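You operate a simulated robot arm through the tools that you are given. There is no shell and no other tool.

You run a simulated robot arm. Do the job below in one go: nothing can be reset, and whatever is moved stays where it is left.

## Task
Gauge the bore of wheel 2, then plug it in the blue cradle with the size shown.
Fine: push the red slider back and the plug home; spare plugs stay in the rack.

It is judged by the outcome, as a careful person would: the job done as asked, and still so three seconds after it is handed in. It fails if anything else is knocked over, pushed out of place, dropped, spilled or broken.

## Robot
A 7-joint arm with a two-finger gripper, fixed in place. Base frame: the origin is at the foot of the arm, x ahead of it, y to its left, z up. Readings come in mm, degrees, newtons and seconds.
With the tool pointing down near the work surface it reaches from about 380 to 780 mm from the base axis. Its first joint turns from -143.0 to 143.0 degrees. Payload 2.45 kg.
The TCP is the grasp point between the finger pads, 26 mm short of the fingertips. In the tool frame z runs along the fingers and y along their closing line. The gripper opens to 96 mm. The gripper's body begins 69 mm behind the TCP.
Orientation is that of the tool frame in the base frame, as [roll, pitch, yaw] about the fixed x, y, z axes, in that order (R = Rz(yaw) Ry(pitch) Rx(roll)). With the fingers straight down and closing along the base's y, the tool's x points along the base's -x, its y along +y and its z along -z.

## Interface
- The arm moves only by the tool apply_moves. Its argument "plan" is one flat list of numbers, 6 for each row, row after row: the shift along the base's x, y, z in mm, then the turn, a rotation vector about the base's x, y, z in degrees. In form: [x, y, z, rx, ry, rz, x, y, z, rx, ry, rz, ...]. A call has 1 to 20 rows; each row is the pose to reach, as a shift and turn from the pose commanded when the call began. "jaw" is the gripper command, from -1 (fully open) to 1 (shut), values between in proportion, set as the call begins (left out, the last holds). A row lasts 0.2 s, in which the tool goes at most 50 mm and 8.6 degrees; a call with a longer step from one row to the next is refused whole, and so is a gripper value outside its range. Where a pose cannot be reached the arm comes as near as it can. A force on the tool above 40 N (or 10 N above the force at the start of the call, whichever is more), or a blocked arm, ends the call early, and 0.2 s more pass. Each finger halts on what it meets, pressing with about 39 N; the grip force reading is that of the motor and also rises with nothing between the fingers. The clock runs only during rows and for 0.2 s after the last one: add rows that repeat a pose to give the fingers time. It gives the time, the measured TCP pose, the force on the tool (base axes), the opening and the grip force at its end, in the units of the frame above (readings bear some noise), with the torque about the TCP (base axes, N m) and any sound that the robot's microphone picked up, and new pictures: "show" is both (left out), scene, wrist or none.
- Cameras (640 x 400 px; columns grow to the right, rows downward): "scene" is fixed at [218.3, 645.8, 1541.2]; the picture's right is [-0.92, -0.40, 0.00], its down [-0.35, 0.80, -0.49] and it looks along [0.20, -0.45, -0.87] (base axes); focal length 244 px, centre (320, 200). "wrist" rides on the gripper at [82, 3, -98] in the tool frame; the picture's right is [-0.04, 1.00, 0.00], its down [-0.73, -0.03, -0.68] and it looks along [-0.68, -0.03, 0.73] (tool axes); focal length 256 px, centre (320, 200). There is no depth. A picture from a camera that has moved, and an enlarged one, comes with that camera's place and axes in the base frame and with its lens. The place of the scene camera against the robot may be out by one fixed shift of up to 12 mm in any direction.
- move_column(by): slides the trunk up (or, below 0, down) by that many mm; the arm rides with it, the base frame stays. It gives what a move gives, with no picture.
- close_up(camera, box): a new picture of the part [left, top, right, bottom] of that camera's present view, enlarged. The clock stands still meanwhile.
- hand_in(): hands the job in; it is judged then, once.

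Nothing tells you positions but the pictures and the camera data. Unless the task says otherwise, let go and move clear before handing in.

The tools are called after "Emit:" by a JSON object that holds its "method" and its "body". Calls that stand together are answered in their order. apply_moves: Moves the arm, as the interface text tells. Its arguments: {"type":"object","properties":{"plan":{"type":"array","items":{"type":"number"}},"jaw":{"type":"number"},"show":{"type":"string","enum":["both","scene","wrist","none"]}},"required":["plan"]} The other tools are called the same way: move_column (by) slides the trunk up or down; close_up (camera, box) takes an enlarged picture of a part of a camera's view; hand_in () hands the job in.

At the start:

```text
clock: 0.0
position: [363.2, 304.1, 1151.3]
orientation: [-180.0, 0.0, -180.0]
wrist_force: [0.3, 0.3, 0.8]
wrist_torque: [0.01, 0.01, 0.03]
finger_gap: 96.0
gripper_force: 0.0
trunk travel left (down, up): [-575.0, 65.0]
```

scene: 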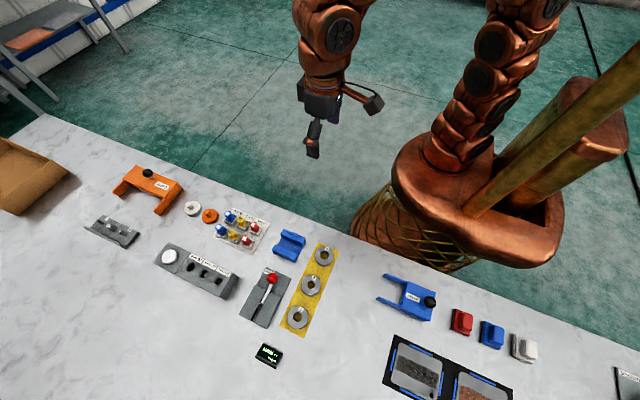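
wrist: 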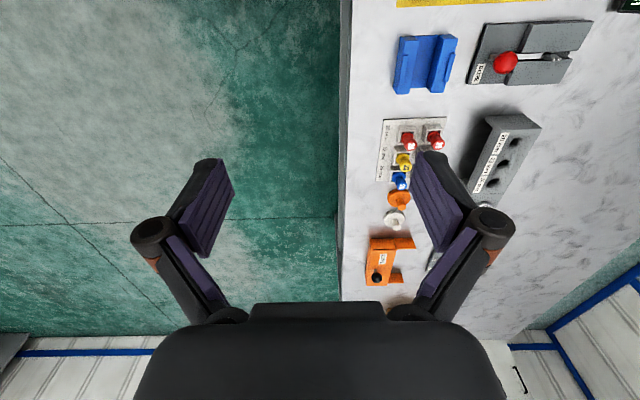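

I see a bench with wheels on a yellow mat, plugs on a rack, a blue cradle, a red slider, and some calipers or gauges. I'll look closer at each before I move anything.

Emit:
{"method": "close_up", "body": {"camera": "scene", "box": [150, 180, 350, 300]}}

Emit:
{"method": "close_up", "body": {"camera": "scene", "box": [200, 195, 280, 260]}}

Emit:
{"method": "close_up", "body": {"camera": "scene", "box": [240, 230, 350, 370]}}

Emit:
{"method": "close_up", "body": {"camera": "scene", "box": [80, 150, 260, 300]}}

Emit:
{"method": "close_up", "body": {"camera": "scene", "box": [360, 260, 640, 400]}}

```text
3.20 times, centred on (250, 240) of scene
camera zoom: at [218.3, 645.8, 1541.2], right [-0.92, -0.4, 0.0], down [-0.35, 0.8, -0.49], along [0.2, -0.45, -0.87], focal length 781 px, centre (544, 72)
```

zoom: 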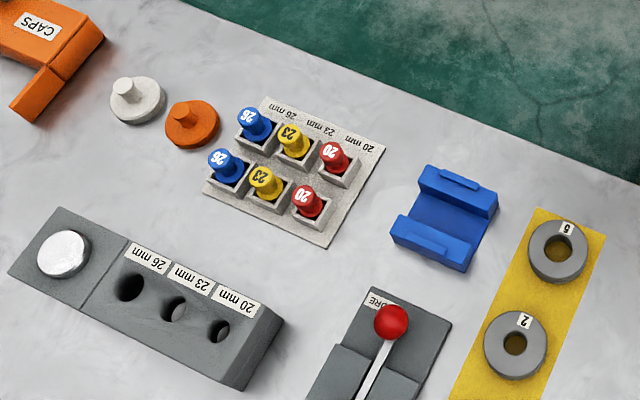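

```text
6.15 times, centred on (240, 228) of scene
camera zoom: at [218.3, 645.8, 1541.2], right [-0.92, -0.4, 0.0], down [-0.35, 0.8, -0.49], along [0.2, -0.45, -0.87], focal length 1502 px, centre (812, 31)
```

zoom: 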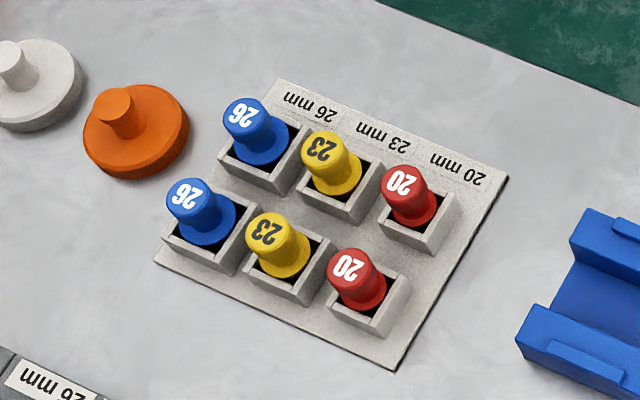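

```text
2.86 times, centred on (295, 300) of scene
camera zoom: at [218.3, 645.8, 1541.2], right [-0.92, -0.4, 0.0], down [-0.35, 0.8, -0.49], along [0.2, -0.45, -0.87], focal length 697 px, centre (391, -86)
```

zoom: 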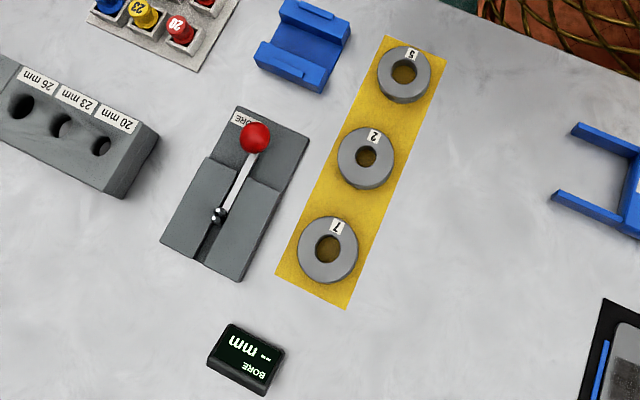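

```text
2.67 times, centred on (170, 225) of scene
camera zoom: at [218.3, 645.8, 1541.2], right [-0.92, -0.4, 0.0], down [-0.35, 0.8, -0.49], along [0.2, -0.45, -0.87], focal length 651 px, centre (720, 133)
```

zoom: 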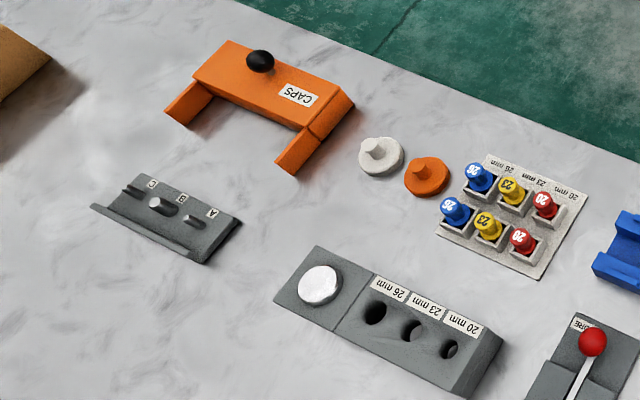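

```text
2.29 times, centred on (500, 330) of scene
camera zoom: at [218.3, 645.8, 1541.2], right [-0.92, -0.4, 0.0], down [-0.35, 0.8, -0.49], along [0.2, -0.45, -0.87], focal length 558 px, centre (-91, -97)
```

zoom: 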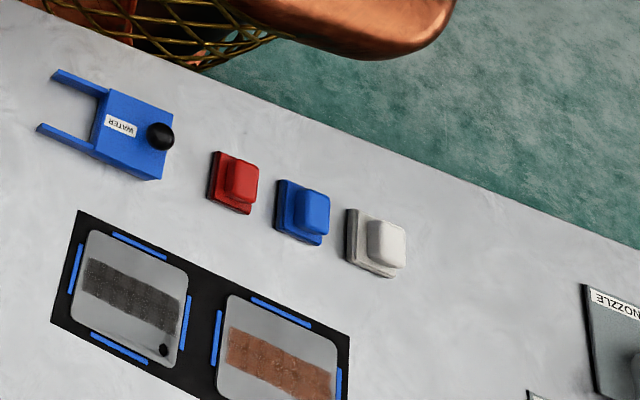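

The bench runs along +x at y above roughly 350, with its top near z≈820. The bore gauge has a red-knobbed slider beside the wheel mat, and I'll look closer at that from the wrist.

Emit:
{"method": "close_up", "body": {"camera": "wrist", "box": [340, 0, 640, 200]}}

Emit:
{"method": "close_up", "body": {"camera": "scene", "box": [235, 260, 295, 330]}}

Emit:
{"method": "close_up", "body": {"camera": "scene", "box": [260, 220, 320, 270]}}

```text
2.00 times, centred on (490, 100) of wrist
camera zoom: at [282.2, 307.4, 1250.5], right [0.04, 1.0, 0.0], down [0.73, -0.03, 0.68], along [0.68, -0.03, -0.73], focal length 512 px, centre (-20, 400)
```

zoom: 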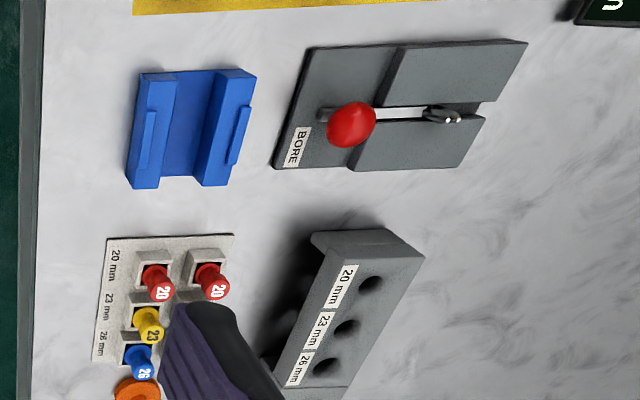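

```text
5.71 times, centred on (265, 295) of scene
camera zoom: at [218.3, 645.8, 1541.2], right [-0.92, -0.4, 0.0], down [-0.35, 0.8, -0.49], along [0.2, -0.45, -0.87], focal length 1394 px, centre (634, -343)
```

zoom: 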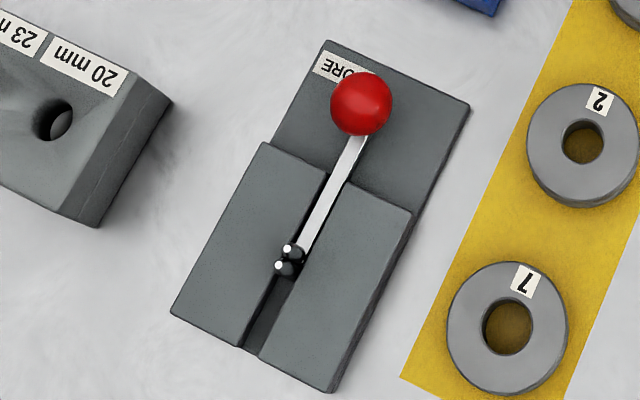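

```text
8.00 times, centred on (290, 245) of scene
camera zoom: at [218.3, 645.8, 1541.2], right [-0.92, -0.4, 0.0], down [-0.35, 0.8, -0.49], along [0.2, -0.45, -0.87], focal length 1952 px, centre (560, -160)
```

zoom: 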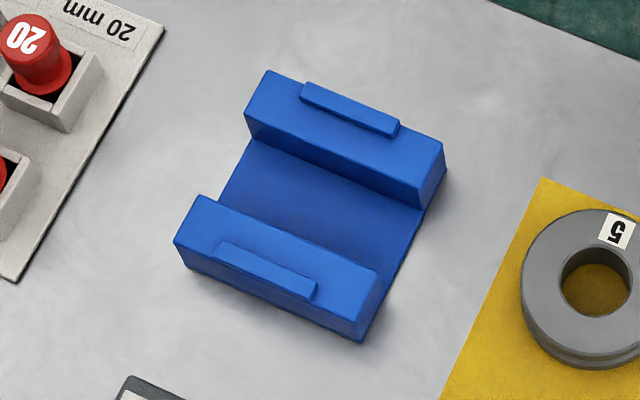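

The gauge has two pins in a slot and a red-knobbed slider, and the cradle is two rails with lips. I'll turn the tool 90° so the wrist camera looks along +y at the work area.

Emit:
{"method": "apply_moves", "body": {"plan": [4, -4, 0, 0, 0, 8, 8, -8, 0, 0, 0, 16, 12, -12, 0, 0, 0, 24, 16, -16, 0, 0, 0, 32, 20, -20, 0, 0, 0, 40, 24, -24, 0, 0, 0, 48, 28, -28, 0, 0, 0, 56, 30, -32, 0, 0, 0, 64, 32, -36, 0, 0, 0, 72, 34, -40, 0, 0, 0, 80, 36, -45, 0, 0, 0, 88, 37, -50, 0, 0, 0, 90], "jaw": -1}}

```text
clock: 2.6
position: [399.9, 254.4, 1151.9]
orientation: [180.0, -0.1, -89.9]
wrist_force: [-0.4, -0.1, 0.1]
wrist_torque: [-0.03, -0.01, 0.02]
finger_gap: 95.9
gripper_force: 0.1
trunk travel left (down, up): [-575.0, 65.0]
camera wrist: at [396.8, 172.3, 1250.9], right [-1.0, 0.04, 0.0], down [0.03, 0.73, 0.68], along [0.03, 0.68, -0.73], focal length 256 px, centre (320, 200)
```

scene: 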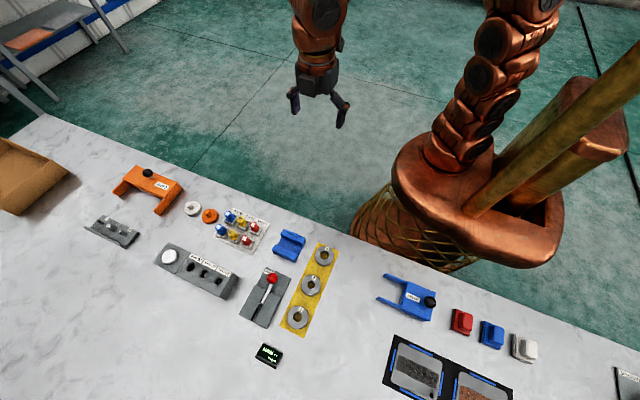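
wrist: 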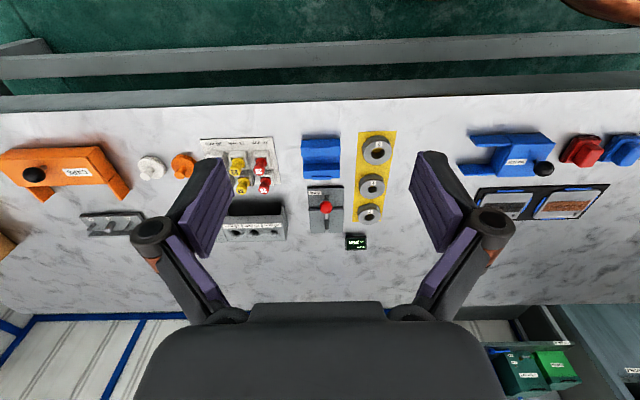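

The view is consistent with the table at z≈815 and the cradle near (405, 460). I'll lower the trunk for a closer look and better reach.

Emit:
{"method": "move_column", "body": {"by": -150}}

Emit:
{"method": "apply_moves", "body": {"plan": [0, 30, 0, 0, 0, 0, 0, 60, 0, 0, 0, 0]}}

```text
clock: 4.3
position: [400.1, 254.5, 1001.0]
orientation: [-180.0, 0.0, -90.0]
wrist_force: [0.8, 0.2, 1.2]
wrist_torque: [0.01, -0.02, -0.01]
finger_gap: 96.1
gripper_force: 0.0
trunk travel left (down, up): [-425.0, 215.0]
```

```text
clock: 5.0
position: [399.6, 315.3, 1001.5]
orientation: [-179.9, -0.1, -90.0]
wrist_force: [-0.1, -0.5, 0.2]
wrist_torque: [0.01, 0.0, -0.01]
finger_gap: 95.9
gripper_force: 0.0
trunk travel left (down, up): [-425.0, 215.0]
camera wrist: at [396.5, 234.1, 1100.5], right [-1.0, 0.04, 0.0], down [0.03, 0.73, 0.68], along [0.03, 0.68, -0.73], focal length 256 px, centre (320, 200)
```

scene: 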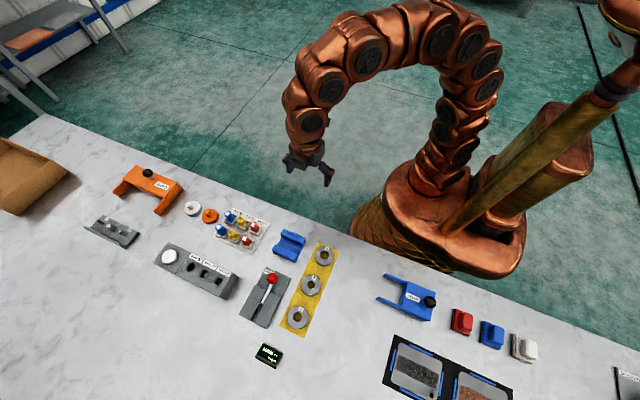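
wrist: 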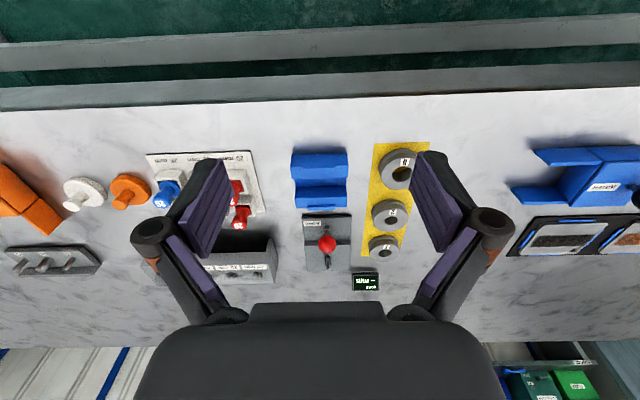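

Emit:
{"method": "close_up", "body": {"camera": "wrist", "box": [270, 130, 450, 300]}}

Emit:
{"method": "close_up", "body": {"camera": "wrist", "box": [290, 200, 390, 300]}}

Emit:
{"method": "close_up", "body": {"camera": "wrist", "box": [130, 140, 290, 290]}}

```text
2.35 times, centred on (360, 215) of wrist
camera zoom: at [396.5, 234.1, 1100.5], right [-1.0, 0.04, 0.0], down [0.03, 0.73, 0.68], along [0.03, 0.68, -0.73], focal length 602 px, centre (226, 165)
```

zoom: 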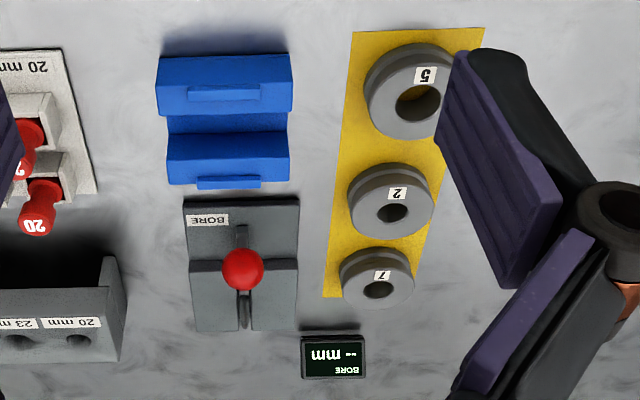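

```text
4.00 times, centred on (340, 250) of wrist
camera zoom: at [396.5, 234.1, 1100.5], right [-1.0, 0.04, 0.0], down [0.03, 0.73, 0.68], along [0.03, 0.68, -0.73], focal length 1024 px, centre (240, 0)
```

zoom: 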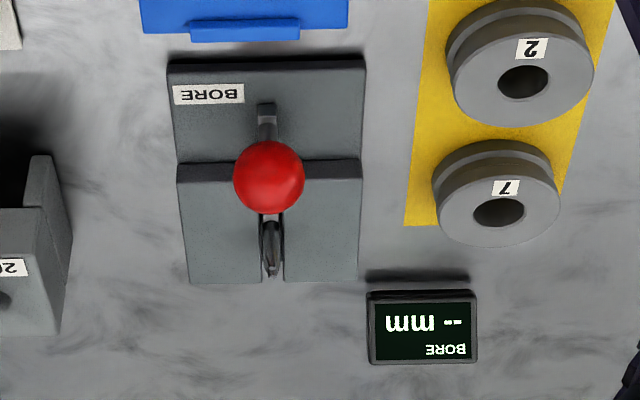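

```text
2.67 times, centred on (210, 215) of wrist
camera zoom: at [396.5, 234.1, 1100.5], right [-1.0, 0.04, 0.0], down [0.03, 0.73, 0.68], along [0.03, 0.68, -0.73], focal length 683 px, centre (613, 160)
```

zoom: 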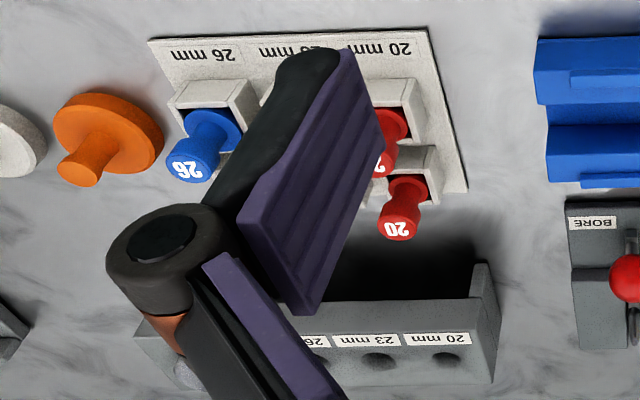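

I need better depth, so I'll drop the trunk another 100 mm and take a second wrist view for triangulation.

Emit:
{"method": "move_column", "body": {"by": -100}}

Emit:
{"method": "apply_moves", "body": {"plan": [-30, 20, 0, 0, 0, 0, -60, 40, 0, 0, 0, 0], "show": "wrist"}}

Emit:
{"method": "close_up", "body": {"camera": "wrist", "box": [200, 130, 440, 300]}}

```text
clock: 6.3
position: [398.1, 315.0, 901.4]
orientation: [-179.9, 0.0, -90.0]
wrist_force: [-0.1, 0.4, 0.2]
wrist_torque: [0.04, 0.02, -0.02]
finger_gap: 96.0
gripper_force: 0.0
trunk travel left (down, up): [-325.0, 315.0]
```

```text
clock: 6.9
position: [338.4, 353.6, 901.9]
orientation: [180.0, -0.1, -90.0]
wrist_force: [-0.2, -1.0, 0.5]
wrist_torque: [0.01, 0.03, 0.02]
finger_gap: 96.2
gripper_force: 0.1
trunk travel left (down, up): [-325.0, 315.0]
camera wrist: at [337.0, 273.6, 1001.6], right [-1.0, 0.04, 0.0], down [0.03, 0.73, 0.68], along [0.03, 0.68, -0.73], focal length 256 px, centre (320, 200)
```

wrist: 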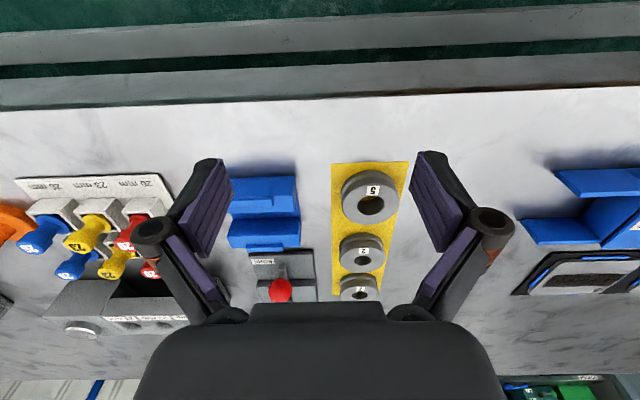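

```text
2.35 times, centred on (320, 215) of wrist
camera zoom: at [337.0, 273.6, 1001.6], right [-1.0, 0.04, 0.0], down [0.03, 0.73, 0.68], along [0.03, 0.68, -0.73], focal length 602 px, centre (320, 165)
```

zoom: 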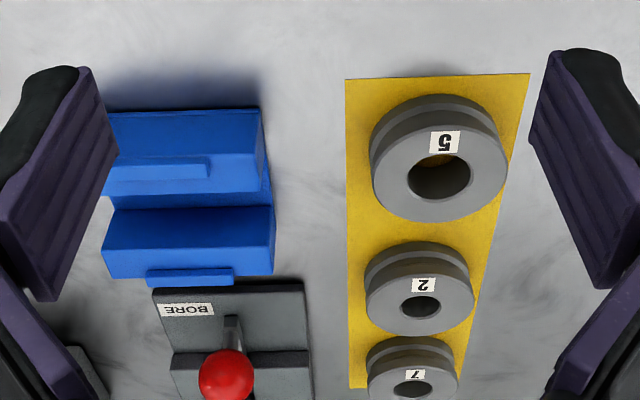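

Triangulating puts the table at z≈800, wheel 2 near (295.7, 541) with its top at about 824, and the red knob near (398.6, 574, 843). Next I'll get a closer look at the gauge pins.

Emit:
{"method": "apply_moves", "body": {"plan": [20, 35, 30, 0, 0, 0, 45, 65, 50, 0, 0, 0, 62, 95, 50, 0, 0, 0, 62, 126, 50, 0, 0, 0], "show": "both"}}

Emit:
{"method": "close_up", "body": {"camera": "wrist", "box": [230, 60, 430, 300]}}

Emit:
{"method": "close_up", "body": {"camera": "wrist", "box": [270, 130, 370, 250]}}

```text
refused: row 1 steps farther than a row can; nothing moved
```

```text
1.67 times, centred on (330, 180) of wrist
camera zoom: at [337.0, 273.6, 1001.6], right [-1.0, 0.04, 0.0], down [0.03, 0.73, 0.68], along [0.03, 0.68, -0.73], focal length 427 px, centre (303, 233)
```

zoom: 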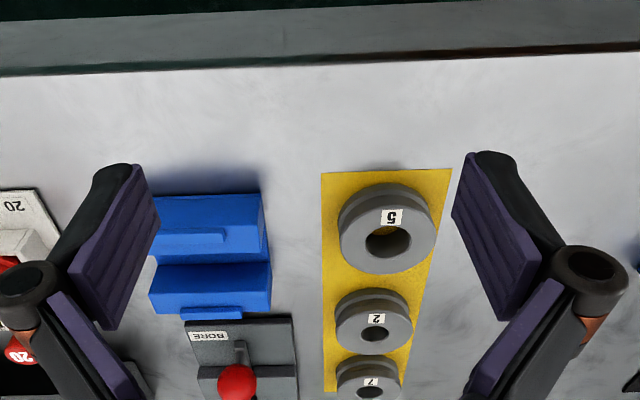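

```text
3.33 times, centred on (320, 190) of wrist
camera zoom: at [337.0, 273.6, 1001.6], right [-1.0, 0.04, 0.0], down [0.03, 0.73, 0.68], along [0.03, 0.68, -0.73], focal length 853 px, centre (320, 233)
```

zoom: 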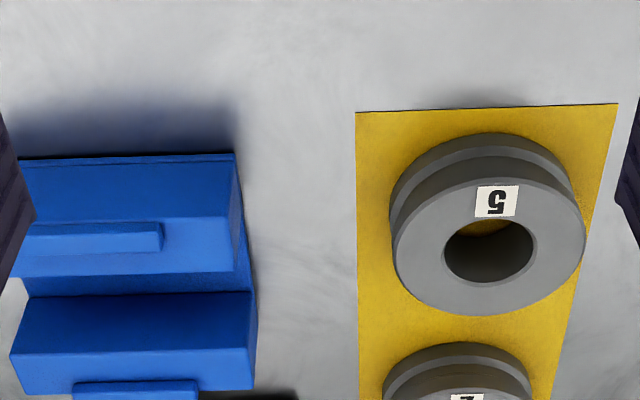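

The last call was refused for too large a step, so I'll repeat the same move in smaller rows to view the gauge pins from above.

Emit:
{"method": "apply_moves", "body": {"plan": [15, 25, 20, 0, 0, 0, 30, 55, 40, 0, 0, 0, 45, 85, 50, 0, 0, 0, 62, 126, 50, 0, 0, 0], "show": "both"}}

Emit:
{"method": "close_up", "body": {"camera": "wrist", "box": [230, 60, 430, 300]}}

Emit:
{"method": "close_up", "body": {"camera": "wrist", "box": [270, 130, 370, 250]}}

```text
clock: 7.9
position: [392.8, 461.9, 951.5]
orientation: [179.9, 0.0, -90.0]
wrist_force: [0.2, -0.4, -1.2]
wrist_torque: [-0.03, 0.0, -0.04]
finger_gap: 96.1
gripper_force: 0.1
out of reach, approached as far as the arm can: row 4
trunk travel left (down, up): [-325.0, 315.0]
camera wrist: at [389.2, 380.6, 1051.0], right [-1.0, 0.04, 0.0], down [0.03, 0.73, 0.68], along [0.03, 0.68, -0.73], focal length 256 px, centre (320, 200)
```

scene: 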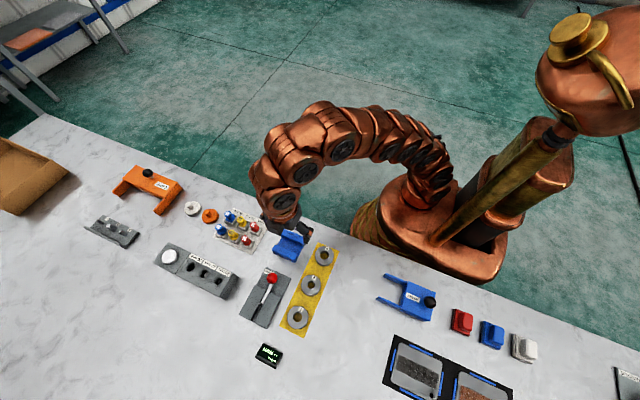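
wrist: 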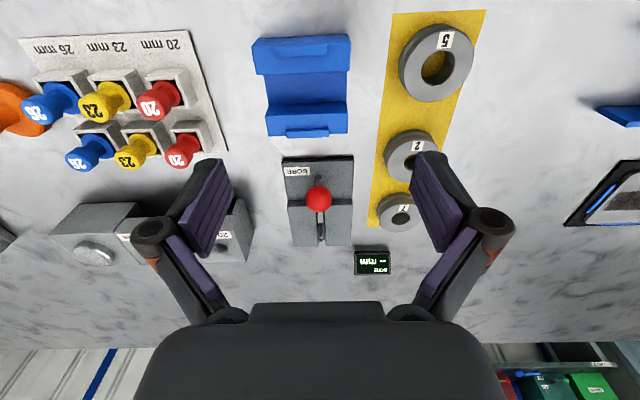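

```text
1.67 times, centred on (330, 180) of wrist
camera zoom: at [389.2, 380.6, 1051.0], right [-1.0, 0.04, 0.0], down [0.03, 0.73, 0.68], along [0.03, 0.68, -0.73], focal length 427 px, centre (303, 233)
```

zoom: 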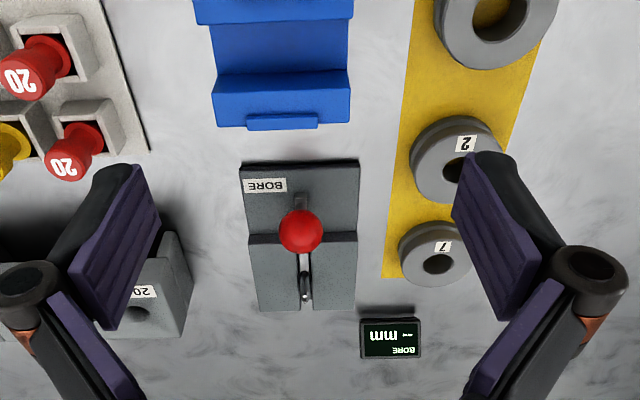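

```text
3.33 times, centred on (320, 190) of wrist
camera zoom: at [389.2, 380.6, 1051.0], right [-1.0, 0.04, 0.0], down [0.03, 0.73, 0.68], along [0.03, 0.68, -0.73], focal length 853 px, centre (320, 233)
```

zoom: 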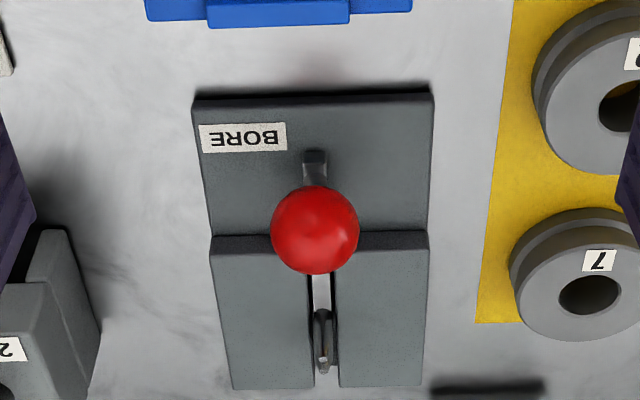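

The pins sit at about y≈657 (radius ~770), but the arm stopped short at this trunk height. I'll raise the trunk to its starting height, where the stated reach should apply, then bring the arm down.

Emit:
{"method": "move_column", "body": {"by": 250}}

Emit:
{"method": "apply_moves", "body": {"plan": [-20, 0, -40, 0, 0, 0, -40, 10, -80, 0, 0, 0, -60, 20, -120, 0, 0, 0, -75, 35, -160, 0, 0, 0, -90, 50, -200, 0, 0, 0, -100, 60, -240, 0, 0, 0], "show": "both"}}

```text
clock: 10.5
position: [392.4, 461.3, 1202.2]
orientation: [-180.0, 0.0, -90.0]
wrist_force: [0.0, 0.5, 0.3]
wrist_torque: [0.05, -0.01, 0.02]
finger_gap: 96.0
gripper_force: 0.0
trunk travel left (down, up): [-575.0, 65.0]
```

```text
clock: 11.9
position: [292.8, 519.9, 960.0]
orientation: [179.9, -0.1, -90.2]
wrist_force: [-0.1, -0.8, -0.4]
wrist_torque: [0.03, 0.03, 0.02]
finger_gap: 95.9
gripper_force: 0.0
trunk travel left (down, up): [-575.0, 65.0]
camera wrist: at [290.1, 439.2, 1060.3], right [-1.0, 0.04, 0.0], down [0.03, 0.73, 0.68], along [0.03, 0.68, -0.73], focal length 256 px, centre (320, 200)
```

scene: 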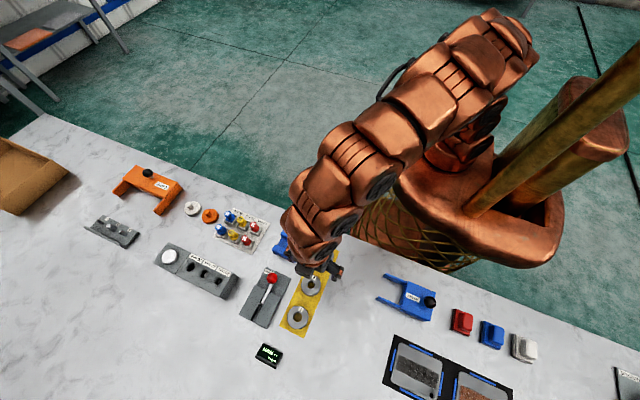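
wrist: 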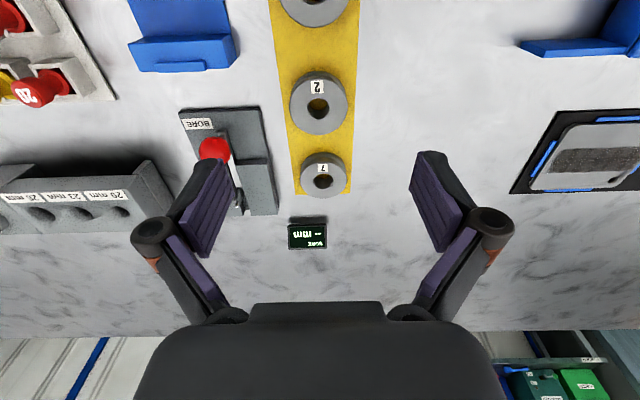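

The arm follows well from this trunk height. I'm taking an accurate fix on wheel 2 from this view.

Emit:
{"method": "close_up", "body": {"camera": "wrist", "box": [250, 50, 390, 210]}}

Emit:
{"method": "close_up", "body": {"camera": "wrist", "box": [160, 90, 300, 230]}}

```text
2.50 times, centred on (320, 130) of wrist
camera zoom: at [290.1, 439.2, 1060.3], right [-1.0, 0.04, 0.0], down [0.03, 0.73, 0.68], along [0.03, 0.68, -0.73], focal length 640 px, centre (320, 375)
```

zoom: 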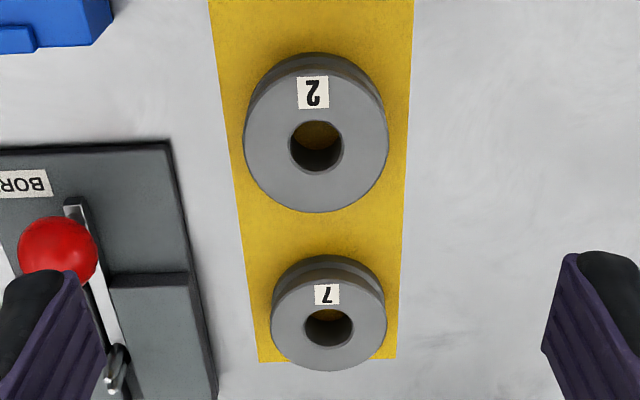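

```text
2.86 times, centred on (230, 160) of wrist
camera zoom: at [290.1, 439.2, 1060.3], right [-1.0, 0.04, 0.0], down [0.03, 0.73, 0.68], along [0.03, 0.68, -0.73], focal length 731 px, centre (577, 314)
```

zoom: 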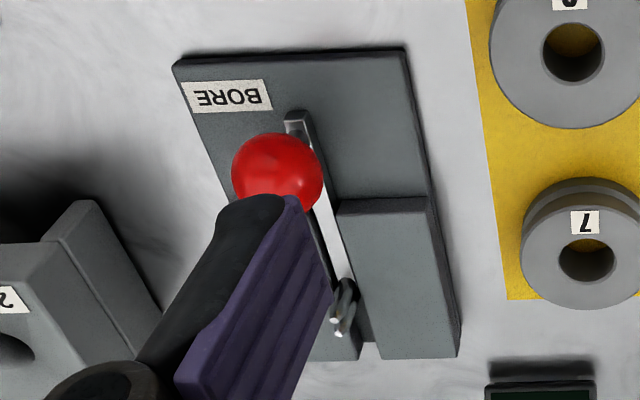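

Wheel 2's bore centre is at (295.7, 541.0) with its top at z≈823.7, and its outer diameter is about 55 mm. Before picking it up I want an unobstructed look at the gauge pins.

Emit:
{"method": "apply_moves", "body": {"plan": [30, 25, -5, 0, 0, 0, 60, 45, -15, 0, 0, 0, 90, 65, -25, 0, 0, 0, 106, 80, -30, 0, 0, 0], "show": "wrist"}}

Emit:
{"method": "close_up", "body": {"camera": "wrist", "box": [260, 50, 380, 210]}}

Emit:
{"method": "close_up", "body": {"camera": "wrist", "box": [290, 130, 350, 190]}}

```text
clock: 12.9
position: [398.9, 603.2, 930.5]
orientation: [180.0, -0.1, -90.2]
wrist_force: [0.9, 0.2, 0.0]
wrist_torque: [0.01, -0.01, 0.02]
finger_gap: 96.1
gripper_force: 0.0
trunk travel left (down, up): [-575.0, 65.0]
camera wrist: at [395.5, 521.0, 1029.2], right [-1.0, 0.04, 0.0], down [0.03, 0.73, 0.68], along [0.03, 0.68, -0.73], focal length 256 px, centre (320, 200)
```

wrist: 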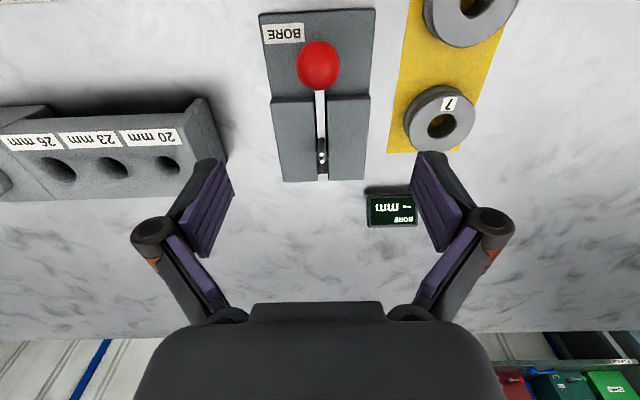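

```text
2.50 times, centred on (320, 130) of wrist
camera zoom: at [395.5, 521.0, 1029.2], right [-1.0, 0.04, 0.0], down [0.03, 0.73, 0.68], along [0.03, 0.68, -0.73], focal length 640 px, centre (320, 375)
```

zoom: 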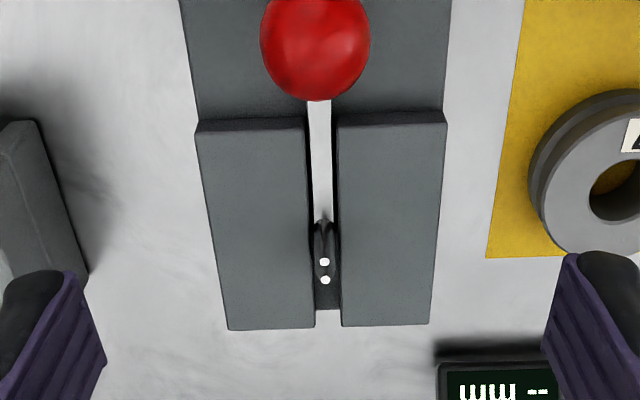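

```text
6.67 times, centred on (320, 160) of wrist
camera zoom: at [395.5, 521.0, 1029.2], right [-1.0, 0.04, 0.0], down [0.03, 0.73, 0.68], along [0.03, 0.68, -0.73], focal length 1707 px, centre (320, 467)
```

zoom: 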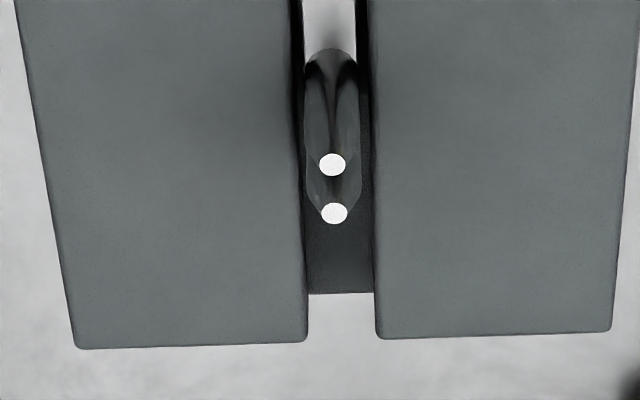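

The gauge pins stand side by side with tapered tips, near x≈399 and y≈643 and 650. I'll take one lower view to fix their height and the deck height.

Emit:
{"method": "apply_moves", "body": {"plan": [0, -22, -20, 0, 0, 0, 0, -43, -35, 0, 0, 0], "show": "wrist"}}

Emit:
{"method": "close_up", "body": {"camera": "wrist", "box": [250, 70, 390, 270]}}

Emit:
{"method": "close_up", "body": {"camera": "wrist", "box": [290, 190, 350, 250]}}

```text
clock: 13.5
position: [398.1, 561.1, 897.4]
orientation: [-180.0, 0.0, -90.0]
wrist_force: [-0.2, 0.2, 0.0]
wrist_torque: [-0.01, 0.01, 0.02]
finger_gap: 95.7
gripper_force: 0.0
trunk travel left (down, up): [-575.0, 65.0]
camera wrist: at [395.1, 478.6, 996.4], right [-1.0, 0.04, 0.0], down [0.03, 0.73, 0.68], along [0.03, 0.68, -0.73], focal length 256 px, centre (320, 200)
```

wrist: 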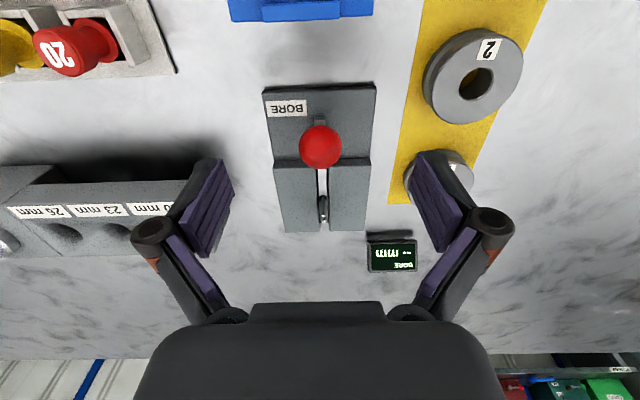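

```text
2.00 times, centred on (320, 170) of wrist
camera zoom: at [395.1, 478.6, 996.4], right [-1.0, 0.04, 0.0], down [0.03, 0.73, 0.68], along [0.03, 0.68, -0.73], focal length 512 px, centre (320, 260)
```

zoom: 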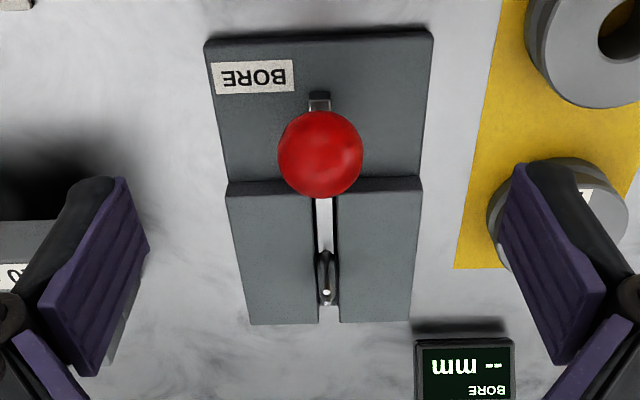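

```text
6.67 times, centred on (320, 220) of wrist
camera zoom: at [395.1, 478.6, 996.4], right [-1.0, 0.04, 0.0], down [0.03, 0.73, 0.68], along [0.03, 0.68, -0.73], focal length 1707 px, centre (320, 67)
```

zoom: 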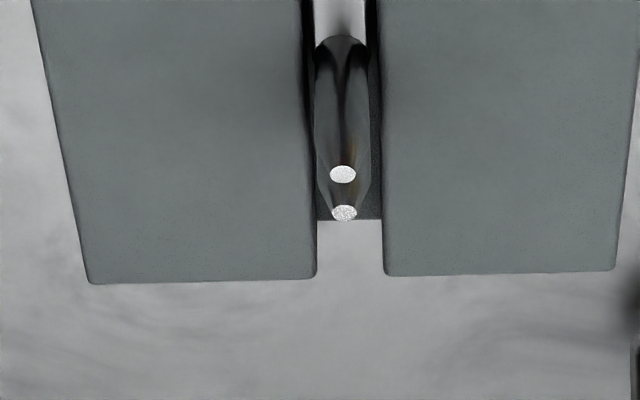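

Pin tips are at (398.8, 643.3 and 650.5, ~841) and the deck top is at z≈820. Next I'll move over wheel 2 and check alignment before going down.

Emit:
{"method": "apply_moves", "body": {"plan": [-34, -7, 5, 0, 0, 0, -68, -14, 5, 0, 0, 0, -102.4, -20.1, 5, 0, 0, 0, -102.4, -20.1, 5, 0, 0, 0], "show": "wrist"}}

Emit:
{"method": "close_up", "body": {"camera": "wrist", "box": [220, 100, 420, 260]}}

```text
clock: 14.5
position: [295.0, 538.9, 901.5]
orientation: [-179.9, -0.1, -90.0]
wrist_force: [0.1, -0.7, 0.3]
wrist_torque: [0.0, -0.01, 0.02]
finger_gap: 96.0
gripper_force: 0.0
trunk travel left (down, up): [-575.0, 65.0]
camera wrist: at [292.7, 456.9, 1000.6], right [-1.0, 0.04, 0.0], down [0.03, 0.73, 0.68], along [0.03, 0.68, -0.73], focal length 256 px, centre (320, 200)
```

wrist: 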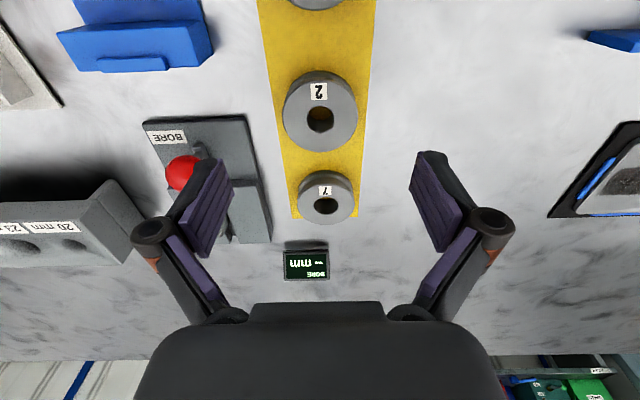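

```text
2.50 times, centred on (320, 180) of wrist
camera zoom: at [292.7, 456.9, 1000.6], right [-1.0, 0.04, 0.0], down [0.03, 0.73, 0.68], along [0.03, 0.68, -0.73], focal length 640 px, centre (320, 250)
```

zoom: 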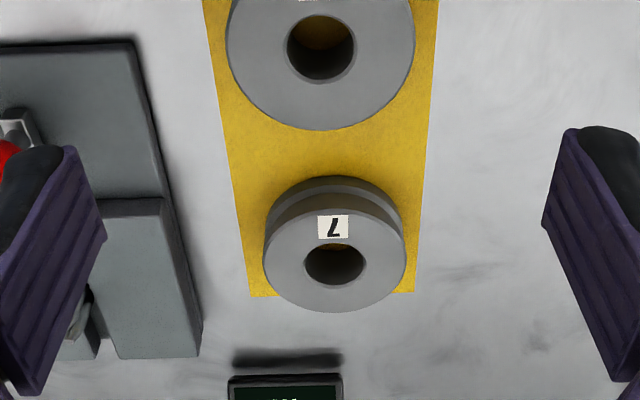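

Wheel 2 checks out at (295.8, 540.9). Descending with the jaws open, fingers either side along x.

Emit:
{"method": "apply_moves", "body": {"plan": [0.7, 2.1, -20, 0, 0, 0, 0.7, 2.1, -45, 0, 0, 0, 0.7, 2.1, -62, 0, 0, 0, 0.7, 2.1, -71, 0, 0, 0, 0.7, 2.1, -71, 0, 0, 0], "show": "both"}}

```text
clock: 15.7
position: [295.6, 542.4, 830.4]
orientation: [-180.0, 0.0, -90.1]
wrist_force: [-0.2, 0.0, -0.2]
wrist_torque: [-0.01, -0.04, -0.01]
finger_gap: 96.0
gripper_force: 0.1
trunk travel left (down, up): [-575.0, 65.0]
camera wrist: at [292.4, 460.7, 929.3], right [-1.0, 0.04, 0.0], down [0.03, 0.73, 0.68], along [0.03, 0.68, -0.73], focal length 256 px, centre (320, 200)
```

scene: 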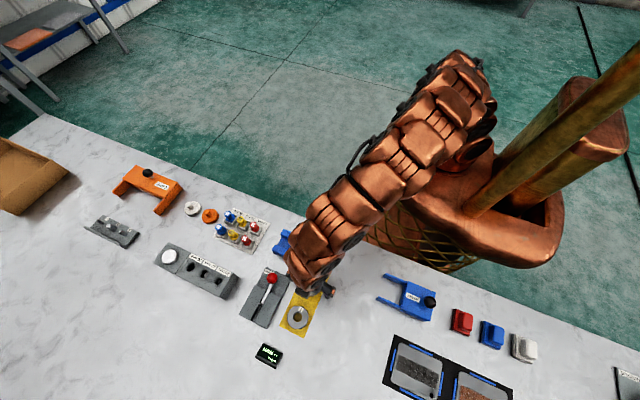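
wrist: 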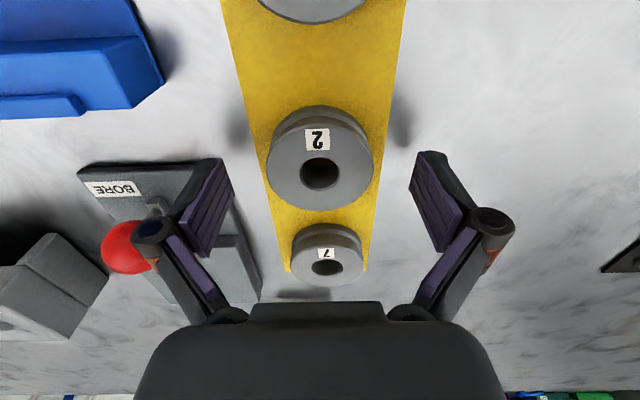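

Alignment is good apart from about 1.5 mm in y. I'll correct that and close on the wheel.

Emit:
{"method": "apply_moves", "body": {"plan": [0, -1.5, 0, 0, 0, 0], "show": "none"}}

Emit:
{"method": "apply_moves", "body": {"plan": [0, 0, 0, 0, 0, 0, 0, 0, 0, 0, 0, 0, 0, 0, 0, 0, 0, 0, 0, 0, 0, 0, 0, 0, 0, 0, 0, 0, 0, 0], "jaw": 1, "show": "wrist"}}

```text
clock: 16.1
position: [295.9, 540.1, 829.2]
orientation: [-180.0, 0.0, -90.1]
wrist_force: [0.4, -0.2, -0.4]
wrist_torque: [0.0, -0.03, 0.01]
finger_gap: 95.9
gripper_force: 0.0
trunk travel left (down, up): [-575.0, 65.0]
```

```text
clock: 17.3
position: [294.8, 539.9, 830.0]
orientation: [180.0, 0.0, -90.0]
wrist_force: [0.6, 0.6, 2.3]
wrist_torque: [-0.1, -0.07, 0.03]
finger_gap: 55.8
gripper_force: 38.7
trunk travel left (down, up): [-575.0, 65.0]
camera wrist: at [292.4, 458.7, 929.6], right [-1.0, 0.04, 0.0], down [0.03, 0.73, 0.68], along [0.03, 0.68, -0.73], focal length 256 px, centre (320, 200)
```

wrist: 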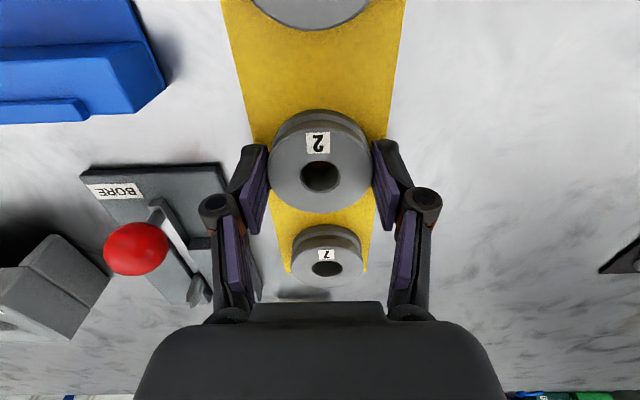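

The wheel is held with a 55.8 mm gap. I'll check where the bore sits relative to the tool before lifting.

Emit:
{"method": "close_up", "body": {"camera": "wrist", "box": [270, 130, 370, 220]}}

```text
4.44 times, centred on (320, 175) of wrist
camera zoom: at [292.4, 458.7, 929.6], right [-1.0, 0.04, 0.0], down [0.03, 0.73, 0.68], along [0.03, 0.68, -0.73], focal length 1138 px, centre (320, 311)
```

zoom: 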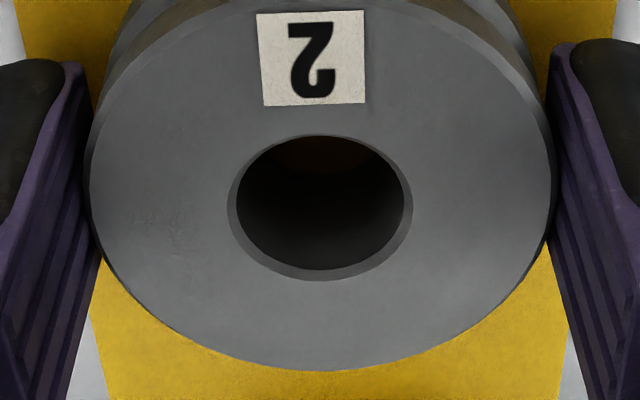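

The bore sits at (295.7, 540.8), so I need a relative shift of about (+103.1, +106.1) to centre it on the pins. Lifting clear first, then moving across.

Emit:
{"method": "apply_moves", "body": {"plan": [0, 0, 10, 0, 0, 0, 0, 0, 45, 0, 0, 0, 0, 0, 75, 0, 0, 0, 25, 30, 75, 0, 0, 0, 50, 60, 75, 0, 0, 0, 75, 90, 75, 0, 0, 0, 103.1, 106.1, 75, 0, 0, 0, 103.1, 106.1, 75, 0, 0, 0], "show": "both"}}

Emit:
{"method": "close_up", "body": {"camera": "wrist", "box": [250, 80, 390, 240]}}

```text
clock: 19.1
position: [399.1, 645.9, 905.0]
orientation: [-179.9, 0.0, -90.0]
wrist_force: [-0.6, -0.1, -2.5]
wrist_torque: [-0.03, 0.0, -0.02]
finger_gap: 55.6
gripper_force: 39.2
trunk travel left (down, up): [-575.0, 65.0]
camera wrist: at [395.8, 564.4, 1004.4], right [-1.0, 0.04, 0.0], down [0.03, 0.73, 0.68], along [0.03, 0.68, -0.73], focal length 256 px, centre (320, 200)
```

scene: 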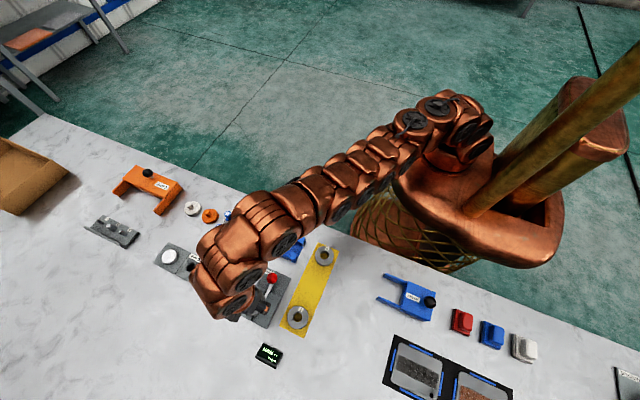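
wrist: 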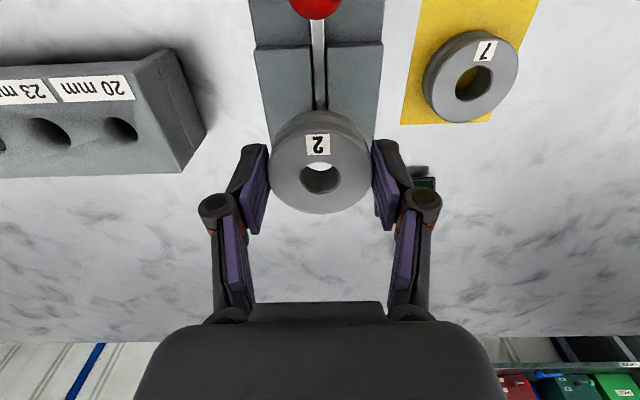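

```text
2.50 times, centred on (320, 160) of wrist
camera zoom: at [395.8, 564.4, 1004.4], right [-1.0, 0.04, 0.0], down [0.03, 0.73, 0.68], along [0.03, 0.68, -0.73], focal length 640 px, centre (320, 300)
```

zoom: 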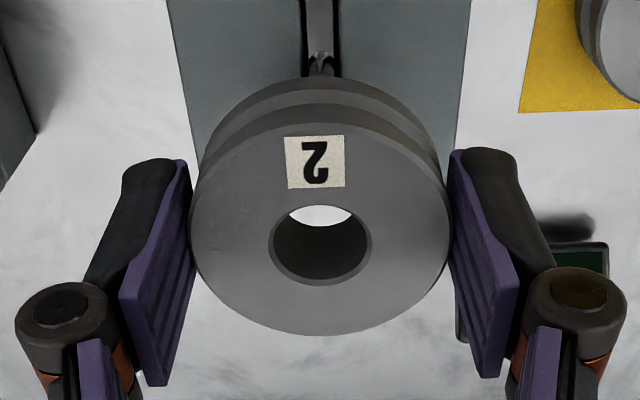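

The wheel is over the gauge and clear of the knob. I'll lower it in stages, watching the force as the pins enter the bore.

Emit:
{"method": "apply_moves", "body": {"plan": [0, 0, -15, 0, 0, 0, 0, 0, -28, 0, 0, 0, 0, 0, -36, 0, 0, 0, 0, 0, -40, 0, 0, 0], "show": "wrist"}}

Emit:
{"method": "close_up", "body": {"camera": "wrist", "box": [250, 80, 390, 240]}}

```text
clock: 20.1
position: [400.1, 645.1, 864.3]
orientation: [-180.0, 0.0, -90.0]
wrist_force: [0.7, 0.4, -3.3]
wrist_torque: [-0.01, 0.0, 0.03]
finger_gap: 55.5
gripper_force: 38.8
trunk travel left (down, up): [-575.0, 65.0]
camera wrist: at [396.8, 564.1, 963.6], right [-1.0, 0.04, 0.0], down [0.03, 0.73, 0.68], along [0.03, 0.68, -0.73], focal length 256 px, centre (320, 200)
```

wrist: 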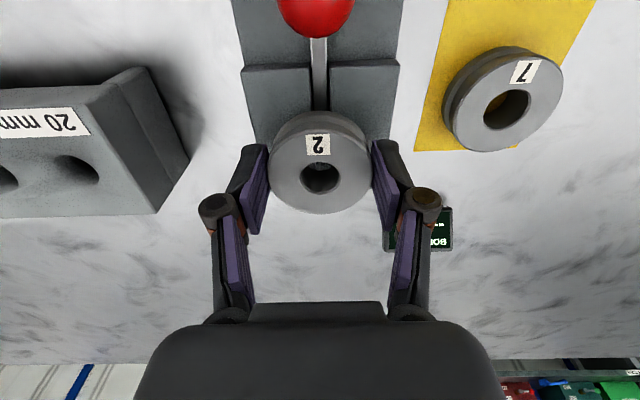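

```text
2.50 times, centred on (320, 160) of wrist
camera zoom: at [396.8, 564.1, 963.6], right [-1.0, 0.04, 0.0], down [0.03, 0.73, 0.68], along [0.03, 0.68, -0.73], focal length 640 px, centre (320, 300)
```

zoom: 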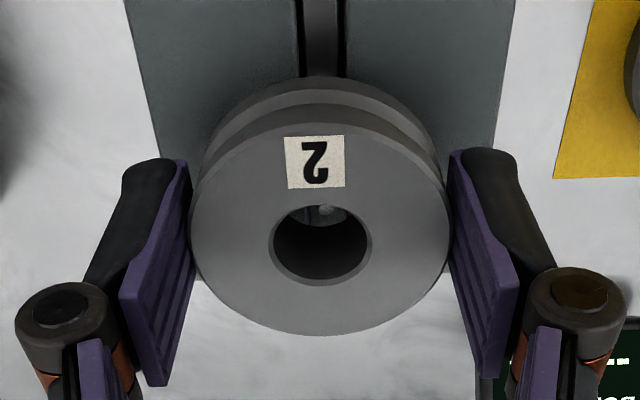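

No contact so far, and the far pin's tip is visible inside the bore. I'll nudge the wheel by (-1.2, +1.0) to centre it and finish lowering onto the deck.

Emit:
{"method": "apply_moves", "body": {"plan": [-1.2, 1.0, 0, 0, 0, 0, -1.2, 1.0, -6, 0, 0, 0, -1.2, 1.0, -10, 0, 0, 0, -1.2, 1.0, -13, 0, 0, 0], "show": "wrist"}}

Emit:
{"method": "close_up", "body": {"camera": "wrist", "box": [250, 80, 390, 240]}}

```text
clock: 21.1
position: [398.9, 646.7, 852.2]
orientation: [179.9, 0.0, -90.1]
wrist_force: [1.2, -1.0, -4.2]
wrist_torque: [-0.03, 0.04, -0.03]
finger_gap: 55.7
gripper_force: 39.0
trunk travel left (down, up): [-575.0, 65.0]
camera wrist: at [396.3, 564.8, 951.2], right [-1.0, 0.04, 0.0], down [0.03, 0.73, 0.68], along [0.03, 0.68, -0.73], focal length 256 px, centre (320, 200)
```

wrist: 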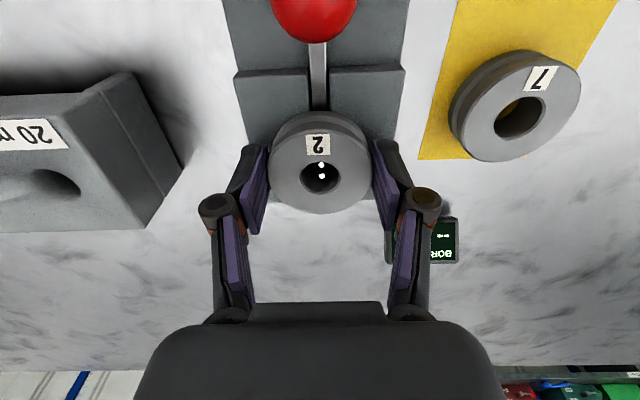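

```text
2.50 times, centred on (320, 160) of wrist
camera zoom: at [396.3, 564.8, 951.2], right [-1.0, 0.04, 0.0], down [0.03, 0.73, 0.68], along [0.03, 0.68, -0.73], focal length 640 px, centre (320, 300)
```

zoom: 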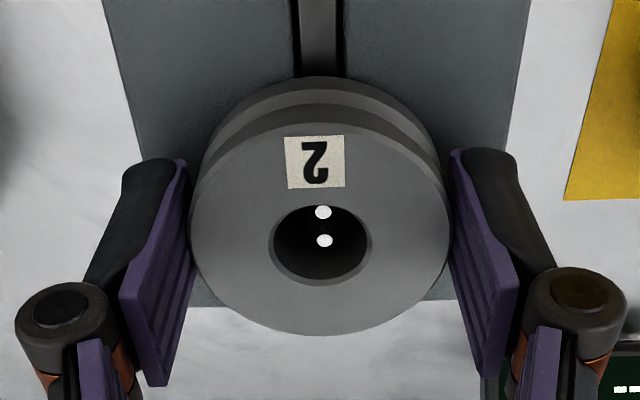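

Both pins are inside the bore. Lowering the last couple of millimetres onto the deck.

Emit:
{"method": "apply_moves", "body": {"plan": [0, 0, -1, 0, 0, 0, 0, 0, -2, 0, 0, 0, 0, 0, -2.5, 0, 0, 0], "show": "wrist"}}

```text
clock: 21.9
position: [399.1, 645.8, 849.8]
orientation: [-179.9, 0.0, -90.0]
wrist_force: [-0.3, -1.5, 3.7]
wrist_torque: [-0.12, -0.2, -0.02]
finger_gap: 55.6
gripper_force: 39.1
trunk travel left (down, up): [-575.0, 65.0]
camera wrist: at [395.8, 564.7, 949.4], right [-1.0, 0.04, 0.0], down [0.03, 0.73, 0.68], along [0.03, 0.68, -0.73], focal length 256 px, centre (320, 200)
```

wrist: 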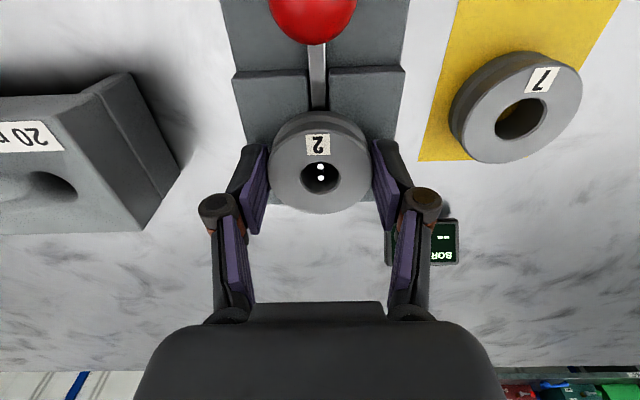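

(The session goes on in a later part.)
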